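You operate a simulated robot arm through the tools that you are given. There is no shell and no other tool. Be economical: measure what you need, move in short steps, check, and stop when the job is done.

Carry out the task below with a simulated robot arm. There is one attempt and no reset: what you move stays moved.

TASK
Open the rags drawer.
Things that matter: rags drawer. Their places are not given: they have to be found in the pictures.

It is judged by the outcome, as a careful person would: the job done as asked, and still so three seconds after it is handed in. It fails if anything else is knocked over, pushed out of place, dropped, spilled or broken.

THE ROBOT
A 7-joint arm with a two-finger parallel gripper, fixed in place. Base frame: the origin is at the foot of the arm, x ahead of it, y to its left, z up. Lengths are in mm, angles in degrees, forces in N, time in s.
With the tool pointing down near the work surface it reaches from about 280 to 680 mm from the base axis. Its first joint turns from -66.0 to 66.0 degrees. Payload 1.57 kg.
Tool frame: the origin (TCP) lies between the finger pads and is the grasp point; the fingertips stand 30 mm ahead of it; z points along the fingers, y is the line along which they close. The gripper opens to 110 mm. The fingers are 24 mm wide and 12 mm thick; the gripper's body (48 by 112 mm) begins 78 mm behind the TCP.
Orientation is told as [roll, pitch, yaw] about the base's x, y, z axes, in that order, counted from this pose: with the fingers straight down and closing along the base's y, the tool's x points along the base's -x, its y along +y and its z along -z.

THE INTERFACE
- The arm moves only by the tool drive_tool. Its arguments are lists of equal length, an entry for each row: "dp": the shift along the tool's x, y, z in units of 40 mm (1.0 is 40 mm), a list of three; "delta_rot": the turn, a rotation vector about the tool's x, y, z in units of 4 degrees (1.0 is 4 degrees), a list of three; "hand": the gripper command, from -1 (shut) to 1 (fully open), values between in proportion. In form: {"dp": [[tx, ty, tz], ...], "delta_rot": [[rx, ry, rz], ...], "hand": [hand, ...]}. A call has 1 to 20 rows; each row shifts and turns the commanded pose from where the row before left it, along the tool's axes as they then stand. A call with a number of a shift or a turn outside -1 to 1 is refused whole. A row lasts 0.2 s, in which the tool goes at most 50 mm and 8.6 degrees; a call with a longer step from one row to the next is refused whole, and so is a gripper value outside its range. A pose out of reach is approached as far as the arm can. The call stops where the force on the tool passes 40 N (or 10 N more than at its start, if that is more) or the arm is blocked; 0.2 s more then pass. The fingers move at their own pace (about 108 mm/s each) and stop on an object; they squeeze with about 31 N. The grip force told is the motor's: it shows also when the fingers shut on nothing. Time passes only in rows, and 0.2 s behind the last, so rows that do not move let the fingers close. It gives the time, the measured TCP pose, the force on the tool (base axes), the opening and the grip force at its end, in the units of the frame above (readings bear some noise).
- Cameras (640 x 400 px; columns grow to the right, rows downward): "scene" is fixed at [172.1, -407.7, 1386.4]; the picture's right is [0.66, -0.75, 0.00], its down [-0.54, -0.47, -0.70] and it looks along [0.53, 0.46, -0.72] (base axes); focal length 375 px, centre (320, 200). "wrist" rides on the gripper at [-36, 0, -80] in the tool frame; the picture's right is [0.00, -1.00, 0.00], its down [0.97, 0.00, -0.24] and it looks along [0.24, 0.00, 0.97] (tool axes); focal length 218 px, centre (320, 200).
- camera(camera): a new picture of that camera. No time passes.
- pixel_to_xyz(camera, pixels): for up to 12 pixels [column, row] of the newest picture of that camera ("zoom" is the newest enlarged one), the place [x, y, z] in the base frame of the surface seen there, good to about 2 mm. No time passes.
- inspect(camera, box): a new picture of the part [left, top, right, bottom] of that camera's present view, enlarged. No time passes.
- job_done(): hands the job in; it is judged then, once.

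Work in short steps. Measure before you move; look again where a grasp or a placing could have gone wrong, and mend it. You have 60 turns and 26 pictures in all, the two below and enlarged ones among them. Open the gripper and draw the arm clear of the work before you hand the job in, unless the task says otherwise; then end with one line.

The tools are called after "Request:" as name(argument=value, ...) on one line, values as JSON. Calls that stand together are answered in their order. drive_tool: Moves the arm, as the interface text tells. Its arguments: {"type":"object","properties":{"dp":{"type":"array","items":{"type":"array","items":{"type":"number"}}},"delta_rot":{"type":"array","items":{"type":"array","items":{"type":"number"}}},"hand":{"type":"array","items":{"type":"number"}}},"required":["dp","delta_rot","hand"]} The other tools are called the same way: camera (camera) takes a picture; pixel_to_xyz (camera, pixels) gives the place of the surface under pixels of a picture; inspect (camera, box) takes an enlarged picture of a part of a camera's view; job_done () hands the job in.

At the start:

```text
t: 0.0
ee_pos: [427.9, 71.4, 921.4]
tool_rot: [0.1, 0.0, 0.0]
ft_force: [0.2, -0.7, 0.2]
width: 110.0
grip_force: 0.0
```

scene: 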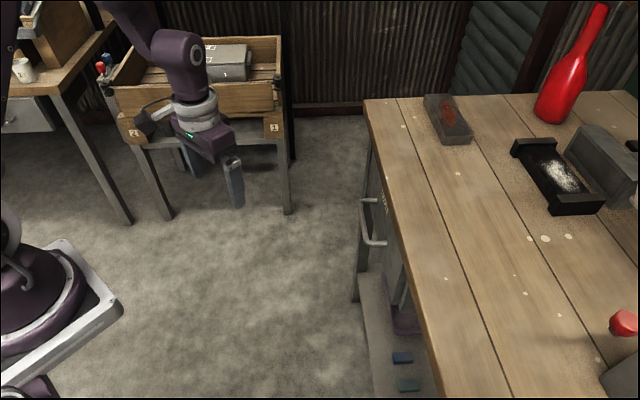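
wrist: 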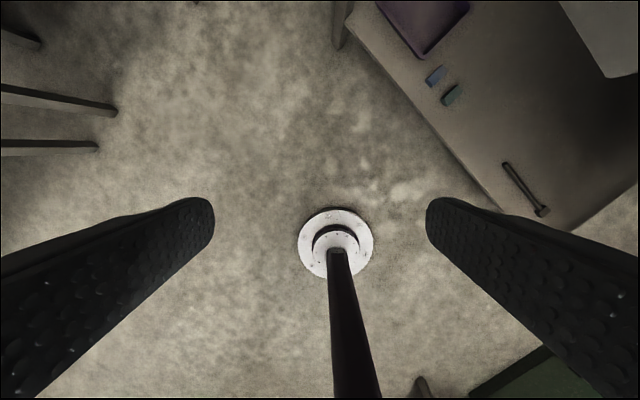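

The scene shows a bar handle near (372,222) on the front of the bench. I'll enlarge that part to look for labels.

Request:
inspect(camera="scene", box=[320, 150, 480, 250])

Request:
pixel_to_xyz(camera="scene", pixels=[[362, 200], [363, 225], [370, 243], [385, 244], [368, 110], [440, 390], [400, 260], [376, 200], [393, 357], [133, 130], [274, 127], [396, 230]])

```text
4.00 times, centred on (400, 200) of scene
```

zoom: 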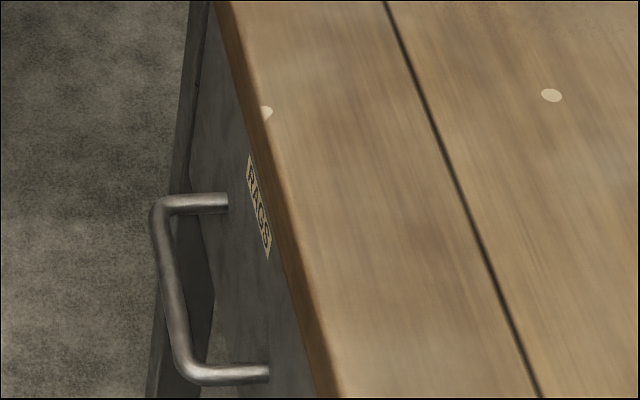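

```text
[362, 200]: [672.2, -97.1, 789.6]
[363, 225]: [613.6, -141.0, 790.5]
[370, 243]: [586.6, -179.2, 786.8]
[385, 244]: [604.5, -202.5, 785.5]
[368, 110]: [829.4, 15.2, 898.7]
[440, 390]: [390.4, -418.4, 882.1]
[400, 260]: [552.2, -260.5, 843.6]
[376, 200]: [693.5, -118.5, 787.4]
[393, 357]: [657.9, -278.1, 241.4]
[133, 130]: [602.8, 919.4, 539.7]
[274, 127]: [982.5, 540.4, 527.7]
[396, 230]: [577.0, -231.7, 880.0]
```

The label reads RAGS, so this is the right drawer. Now I'll measure the handle and the drawer front precisely in the enlarged view.

Request:
pixel_to_xyz(camera="zoom", pixels=[[158, 215], [162, 240], [167, 270], [172, 300], [178, 335], [183, 360], [200, 374], [262, 374], [222, 203], [180, 202], [240, 300], [230, 230]])

Request:
pixel_to_xyz(camera="zoom", pixels=[[250, 165], [266, 245], [280, 330], [235, 340], [205, 100], [215, 10], [330, 385], [275, 200], [165, 340], [190, 260], [205, 270]])

```text
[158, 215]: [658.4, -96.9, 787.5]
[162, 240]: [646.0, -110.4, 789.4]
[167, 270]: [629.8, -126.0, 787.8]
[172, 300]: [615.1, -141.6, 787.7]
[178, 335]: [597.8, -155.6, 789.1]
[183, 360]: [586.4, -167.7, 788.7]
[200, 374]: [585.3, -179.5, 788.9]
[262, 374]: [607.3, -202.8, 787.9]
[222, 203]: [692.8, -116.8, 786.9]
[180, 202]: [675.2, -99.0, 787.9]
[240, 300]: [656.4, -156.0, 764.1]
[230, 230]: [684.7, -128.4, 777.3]
```

```text
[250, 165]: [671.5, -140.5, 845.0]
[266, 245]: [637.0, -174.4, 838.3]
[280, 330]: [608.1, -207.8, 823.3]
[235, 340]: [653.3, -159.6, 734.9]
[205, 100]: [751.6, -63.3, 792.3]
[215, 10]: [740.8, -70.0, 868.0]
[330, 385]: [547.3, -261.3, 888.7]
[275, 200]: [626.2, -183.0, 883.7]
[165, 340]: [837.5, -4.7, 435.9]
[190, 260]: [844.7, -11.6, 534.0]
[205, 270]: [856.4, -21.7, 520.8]
```

The bar's centre is about (622,-132,784). It runs at 45°, stands about 40 mm off the drawer face, and the outward normal is (-0.7,0.71,0). I'll turn the tool in free space: yaw 45°, then tilt it to point at the face with the fingers closing near-vertically.

Request:
drive_tool(dp=[[0, 0, 0], [0, 0, 0], [0, 0, 0], [0, 0, 0], [0, 0, 0], [0, 0, 0], [0, 0, 0], [0, 0, 0], [0, 0, 0], [0, 0, 0], [0, 0, 0], [0, 0, 0]], delta_rot=[[0, 0, -0.9375], [0, 0, -0.9375], [0, 0, -0.9375], [0, 0, -0.9375], [0, 0, -0.9375], [0, 0, -0.9375], [0, 0, -0.9375], [0, 0, -0.9375], [0, 0, -0.9375], [0, 0, -0.9375], [0, 0, -0.9375], [0, 0, -0.9375]], hand=[0.1, 0.1, 0.1, 0.1, 0.1, 0.1, 0.1, 0.1, 0.1, 0.1, 0.1, 0.1])

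Request:
drive_tool(dp=[[0, 0, 0], [0, 0, 0], [0, 0, 0], [0, 0, 0], [0, 0, 0], [0, 0, 0], [0, 0, 0], [0, 0, 0], [0, 0, 0], [0, 0, 0], [0, 0, 0], [0, 0, 0], [0, 0, 0], [0, 0, 0], [0, 0, 0], [0, 0, 0], [0, 0, 0], [0, 0, 0]], delta_rot=[[1, 0, 0], [1, 0, 0], [1, 0, 0], [1, 0, 0], [1, 0, 0], [1, 0, 0], [1, 0, 0], [1, 0, 0], [1, 0, 0], [1, 0, 0], [1, 0, 0], [1, 0, 0], [1, 0, 0], [1, 0, 0], [1, 0, 0], [1, 0, 0], [1, 0, 0], [1, 0, 0]], hand=[0.1, 0.1, 0.1, 0.1, 0.1, 0.1, 0.1, 0.1, 0.1, 0.1, 0.1, 0.1, 0.1, 0.1, 0.1, 0.1, 0.1, 0.1])

```text
t: 2.6
ee_pos: [428.8, 73.4, 920.7]
tool_rot: [0.0, 0.0, 45.1]
ft_force: [-0.1, 0.2, 0.1]
width: 60.5
grip_force: 0.0
```

```text
t: 6.4
ee_pos: [428.0, 73.7, 922.2]
tool_rot: [-23.8, -0.1, 44.9]
ft_force: [-0.1, -0.5, 0.7]
width: 60.7
grip_force: 0.1
out of reach, approached as far as the arm can: row 7, 8, 9, 10, 11, 12, 13, 14, 15, 16, 17, 18
```

Tilt stopped at about 24° here because of joint limits. I'll make a small move along tool z to see which tilt the commanded frame now has.

Request:
drive_tool(dp=[[0, 0, 1]], delta_rot=[[0, 0, 0]], hand=[0.1])

```text
t: 6.8
ee_pos: [439.7, 61.6, 885.8]
tool_rot: [-23.8, 0.0, 44.9]
ft_force: [0.6, 0.0, 0.0]
width: 60.5
grip_force: 0.1
```

The frame keeps the achieved 24° tilt. I'll go most of the way to the pre-grasp point and try some more tilt there.

Request:
drive_tool(dp=[[0.03, -0.84, 0.42], [0.03, -0.84, 0.42], [0.03, -0.84, 0.42], [0.03, -0.84, 0.42], [0, 0, 0], [0, 0, 0], [0, 0, 0], [0, 0, 0]], delta_rot=[[0, 0, 0], [0, 0, 0], [0, 0, 0], [0, 0, 0], [1, 0, 0], [1, 0, 0], [1, 0, 0], [1, 0, 0]], hand=[0.1, 0.1, 0.1, 0.1, 0.1, 0.1, 0.1, 0.1])

Request:
camera(camera="scene")

```text
t: 8.6
ee_pos: [542.6, -48.2, 877.5]
tool_rot: [-39.9, -0.1, 45.0]
ft_force: [0.3, 0.0, 0.4]
width: 60.5
grip_force: 0.1
```

```text
22 pictures are left
```

scene: 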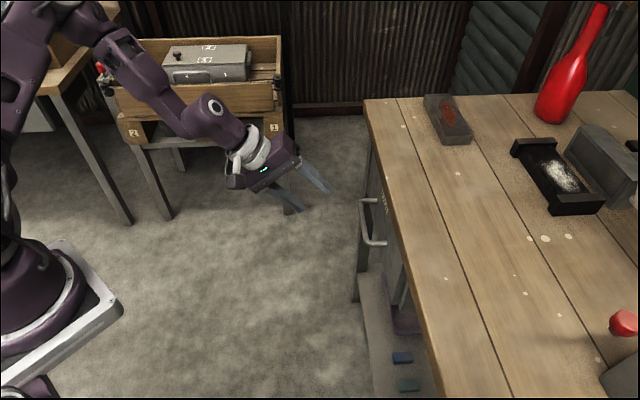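

More tilt is available out here, but near the pulled-out position the limit was 24°, so I'll go back to 24°. Then I'll move to a pre-grasp point 80 mm back along the tool axis, with the opening at about 44 mm.

Request:
drive_tool(dp=[[0, 0, 0], [0, 0, 0], [0, 0, 0], [0, 0, 0], [0.04, -0.69, 0.52], [0.04, -0.69, 0.52], [0, 0, 0]], delta_rot=[[-1, 0, 0], [-1, 0, 0], [-1, 0, 0], [-1, 0, 0], [0, 0, 0], [0, 0, 0], [0, 0, 0]], hand=[-0.2, -0.2, -0.2, -0.2, -0.2, -0.2, -0.2])

Request:
camera(camera="wrist")

Request:
inspect(camera="scene", box=[260, 120, 452, 240])

```text
t: 10.2
ee_pos: [586.1, -98.1, 862.0]
tool_rot: [-23.9, -0.1, 45.1]
ft_force: [-0.3, -0.5, -0.2]
width: 43.9
grip_force: 0.2
```

```text
21 pictures are left
```

wrist: 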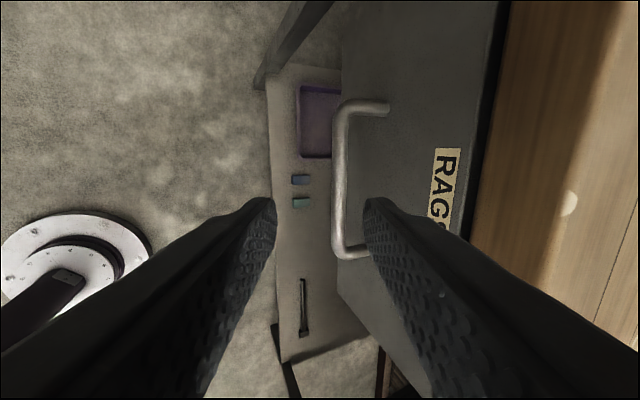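

```text
3.33 times, centred on (356, 180) of scene
```

zoom: 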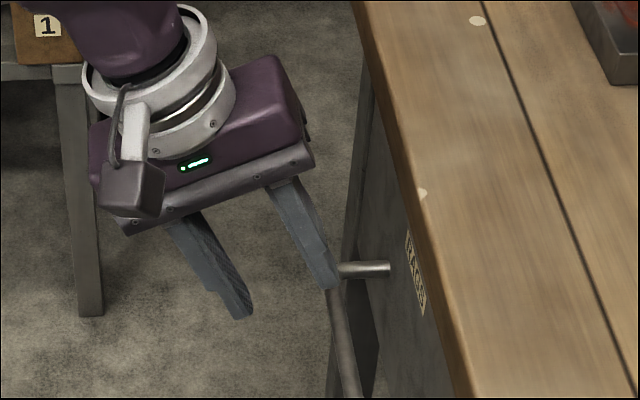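

In the wrist picture the bar at column 343 looks closer to the inner finger than I planned. I'll measure it here before inserting.

Request:
pixel_to_xyz(camera="wrist", pixels=[[341, 130], [341, 160], [341, 190], [341, 220], [334, 180], [348, 180], [400, 160], [440, 160], [440, 60], [480, 160]])

```text
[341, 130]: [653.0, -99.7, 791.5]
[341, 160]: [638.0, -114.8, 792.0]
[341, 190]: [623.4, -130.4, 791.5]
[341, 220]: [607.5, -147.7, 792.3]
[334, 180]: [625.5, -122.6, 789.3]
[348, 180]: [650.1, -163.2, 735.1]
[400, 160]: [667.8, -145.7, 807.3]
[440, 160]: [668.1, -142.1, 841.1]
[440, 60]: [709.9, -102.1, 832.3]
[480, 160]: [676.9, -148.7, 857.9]
```

The bar axis is at tool y≈-17, z≈90. I'll shift 8 mm towards the face and then insert 78 mm along the tool axis.

Request:
drive_tool(dp=[[0, -0.2, 0], [0, 0, 0.5], [0, 0, 0.5], [0, 0, 0.5], [0, 0, 0.45], [0, 0, 0]], delta_rot=[[0, 0, 0], [0, 0, 0], [0, 0, 0], [0, 0, 0], [0, 0, 0], [0, 0, 0]], hand=[-0.2, -0.2, -0.2, -0.2, -0.2, -0.2])

Request:
camera(camera="wrist")

Request:
inspect(camera="scene", box=[260, 120, 452, 240])

```text
t: 11.6
ee_pos: [613.3, -125.5, 794.0]
tool_rot: [-23.9, 0.0, 45.0]
ft_force: [-0.3, 0.5, -0.5]
width: 44.0
grip_force: 0.1
```

```text
19 pictures are left
```

wrist: 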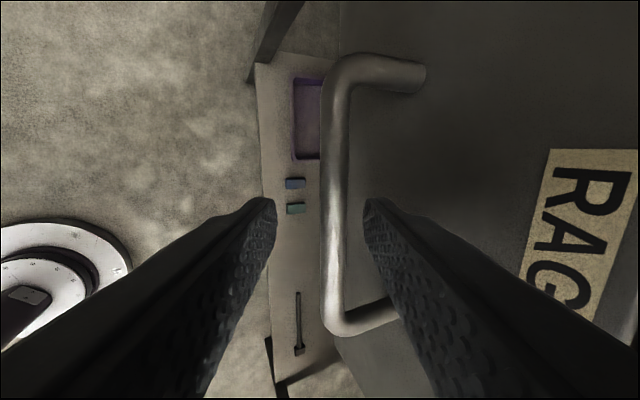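

```text
3.33 times, centred on (356, 180) of scene
```

zoom: 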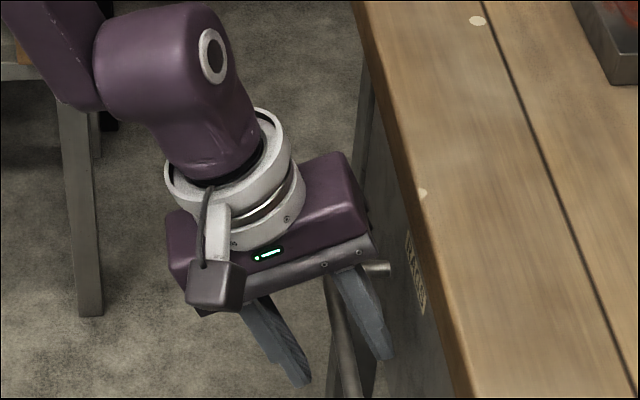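

The bar is between the fingers. I'll centre on it while partly closing, then grip.

Request:
drive_tool(dp=[[0, 0, 0], [0, -0.17, 0], [0, 0, 0], [0, 0, 0], [0, 0, 0]], delta_rot=[[0, 0, 0], [0, 0, 0], [0, 0, 0], [0, 0, 0], [0, 0, 0]], hand=[-0.45, -0.5, -1, -1, -1])

```text
t: 12.8
ee_pos: [617.8, -130.4, 796.6]
tool_rot: [-23.9, 0.0, 45.0]
ft_force: [0.0, -1.8, -0.3]
width: 12.0
grip_force: 29.4
```

Gripped at 12 mm width. Now I'll pull along the outward normal.

Request:
drive_tool(dp=[[0, 0.229, -0.101], [0, 0.229, -0.101], [0, 0.229, -0.101], [0, 0.229, -0.101], [0, 0.229, -0.101], [0, 0.229, -0.101], [0, 0.229, -0.101], [0, 0.229, -0.101]], delta_rot=[[0, 0, 0], [0, 0, 0], [0, 0, 0], [0, 0, 0], [0, 0, 0], [0, 0, 0], [0, 0, 0], [0, 0, 0]], hand=[-1, -1, -1, -1, -1, -1, -1, -1])

Request:
camera(camera="scene")

```text
t: 14.6
ee_pos: [560.4, -75.0, 796.3]
tool_rot: [-24.0, 0.0, 45.0]
ft_force: [-6.2, -6.2, 8.9]
width: 11.9
grip_force: 29.5
```

```text
17 pictures are left
```

scene: 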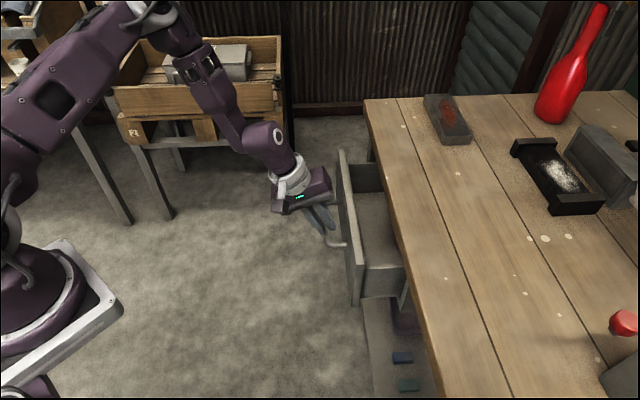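

The drawer is sliding and is about 78 mm out. I'll keep pulling.

Request:
drive_tool(dp=[[0, 0.229, -0.101], [0, 0.229, -0.101], [0, 0.229, -0.101], [0, 0.229, -0.101], [0, 0.229, -0.101], [0, 0.229, -0.101], [0, 0.229, -0.101], [0, 0.229, -0.101], [0, 0.229, -0.101], [0, 0.229, -0.101]], delta_rot=[[0, 0, 0], [0, 0, 0], [0, 0, 0], [0, 0, 0], [0, 0, 0], [0, 0, 0], [0, 0, 0], [0, 0, 0], [0, 0, 0], [0, 0, 0]], hand=[-1, -1, -1, -1, -1, -1, -1, -1, -1, -1])

Request:
camera(camera="scene")

```text
t: 16.8
ee_pos: [491.2, -2.4, 794.1]
tool_rot: [-23.9, 0.0, 45.0]
ft_force: [-8.0, -9.7, 20.6]
width: 12.0
grip_force: 29.2
```

```text
16 pictures are left
```

scene: 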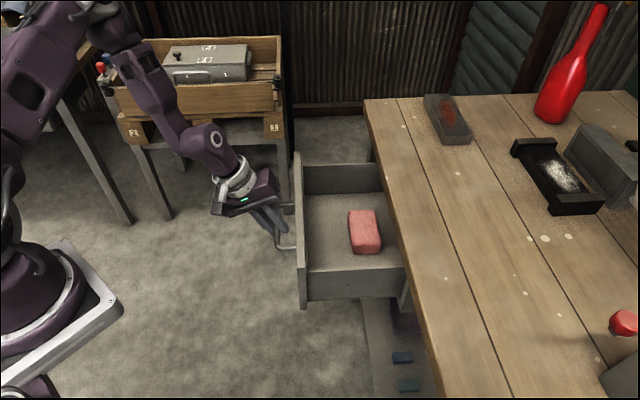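

The drawer is about 178 mm out, with mild side and vertical load. I'll pull further in shorter steps with a small correction.

Request:
drive_tool(dp=[[0.02, 0.224, -0.118], [0.02, 0.224, -0.118], [0.02, 0.224, -0.118], [0.02, 0.224, -0.118], [0.02, 0.224, -0.118], [0.02, 0.224, -0.118]], delta_rot=[[0, 0, 0], [0, 0, 0], [0, 0, 0], [0, 0, 0], [0, 0, 0], [0, 0, 0]], hand=[-1, -1, -1, -1, -1, -1])

Request:
camera(camera="scene")

```text
t: 18.2
ee_pos: [447.1, 39.2, 799.0]
tool_rot: [-24.0, -0.2, 45.1]
ft_force: [13.4, 14.0, -12.6]
width: 12.0
grip_force: 29.8
```

```text
15 pictures are left
```

scene: 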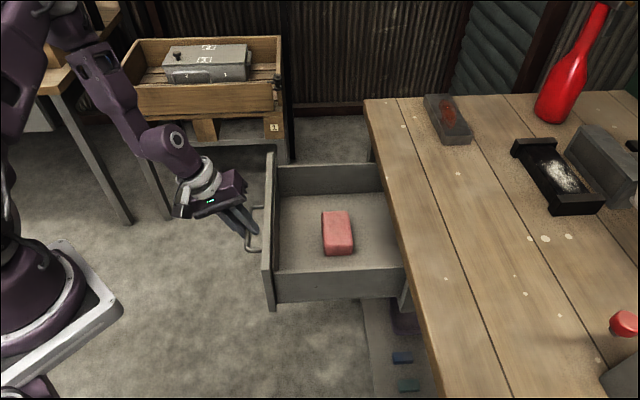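

It's about 240 mm out with no stop felt. I'll pull a little further, easing the correction back.

Request:
drive_tool(dp=[[-0.03, 0.23, -0.09], [-0.02, 0.23, -0.09], [0, 0.229, -0.101], [0, 0.229, -0.101]], delta_rot=[[0, 0, 0], [0, 0, 0], [0, 0, 0], [0, 0, 0]], hand=[-1, -1, -1, -1])

Request:
camera(camera="scene")

```text
t: 19.2
ee_pos: [423.9, 60.4, 799.7]
tool_rot: [-24.4, -0.1, 44.6]
ft_force: [9.2, -9.4, -13.1]
width: 12.2
grip_force: 29.0
stopped in row 4: the force on the tool passed its limit (the readings are from after the stop); the commanded pose is now the measured one
```

```text
14 pictures are left
```

scene: 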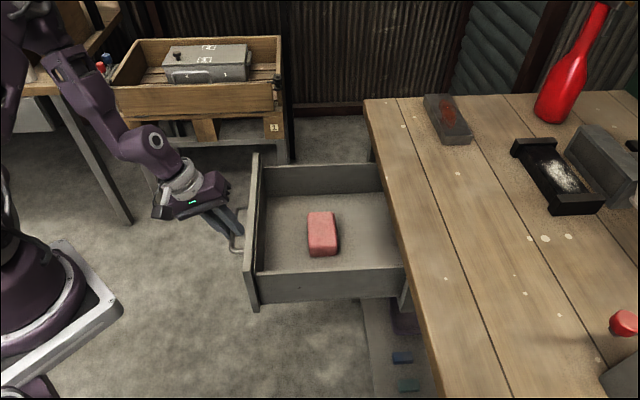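

The drawer has reached its stop, fully open at about 270 mm. I'll open the fingers modestly and withdraw along the tool axis.

Request:
drive_tool(dp=[[0, 0, 0], [0, 0, 0], [0, 0, 0]], delta_rot=[[0, 0, 0], [0, 0, 0], [0, 0, 0]], hand=[-0.4, -0.4, -0.4])

Request:
drive_tool(dp=[[0, 0, -0.4], [0, 0, -0.5], [0, 0, -0.5], [0, 0, -0.5], [0, 0, -0.5], [0, 0, -0.5]], delta_rot=[[0, 0, 0], [0, 0, 0], [0, 0, 0], [0, 0, 0], [0, 0, 0], [0, 0, 0]], hand=[-0.4, -0.4, -0.4, -0.4, -0.4, -0.4])

Request:
camera(camera="scene")

```text
t: 20.0
ee_pos: [422.3, 62.0, 799.1]
tool_rot: [-24.4, -0.2, 44.6]
ft_force: [1.2, 0.0, 0.1]
width: 33.1
grip_force: 0.1
```

```text
t: 21.4
ee_pos: [404.4, 91.2, 882.1]
tool_rot: [-25.4, -4.2, 46.0]
ft_force: [0.3, 0.2, 0.1]
width: 33.0
grip_force: 0.0
out of reach, approached as far as the arm can: row 5, 6
```

```text
13 pictures are left
```

scene: 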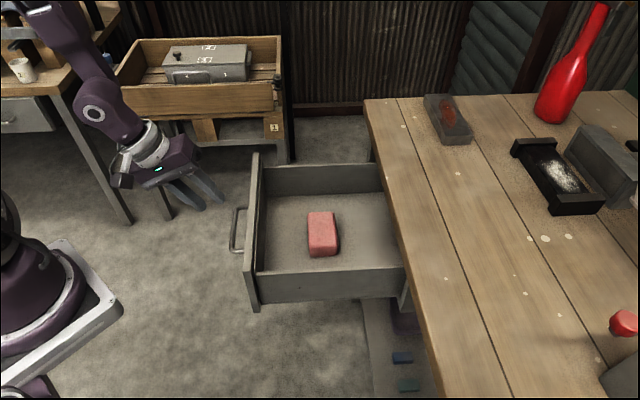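

The arm is clear and the drawer stays open. I'll move a little further away and open the gripper fully.

Request:
drive_tool(dp=[[0, 0.5, 0], [0, 0.5, 0], [0, 0, 0]], delta_rot=[[-1, 0, 0], [-1, 0, 0], [0, 0, 0]], hand=[-0.4, 0, 1])

Request:
camera(camera="scene")

```text
t: 22.2
ee_pos: [372.6, 111.3, 883.8]
tool_rot: [-19.1, -1.4, 44.7]
ft_force: [-0.2, 0.2, 0.3]
width: 110.1
grip_force: 0.1
out of reach, approached as far as the arm can: row 1
```

```text
12 pictures are left
```

scene: 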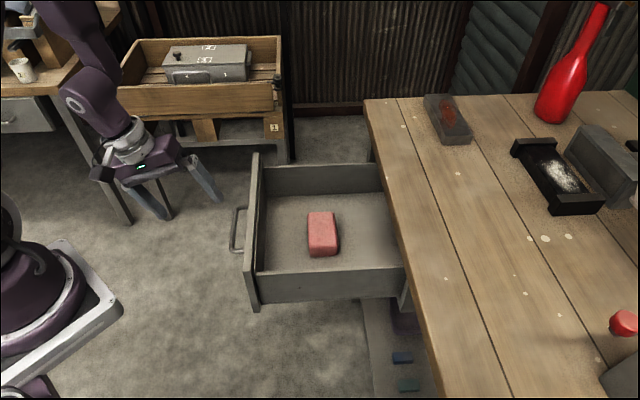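

The drawer is fully open, the arm is clear and nothing else has moved, so I'll hand the job in.

Request:
job_done()

```text
The job is handed in.
```

The rags drawer is open to its stop, about 270 mm out; the gripper is open and clear of it, and nothing else was disturbed.
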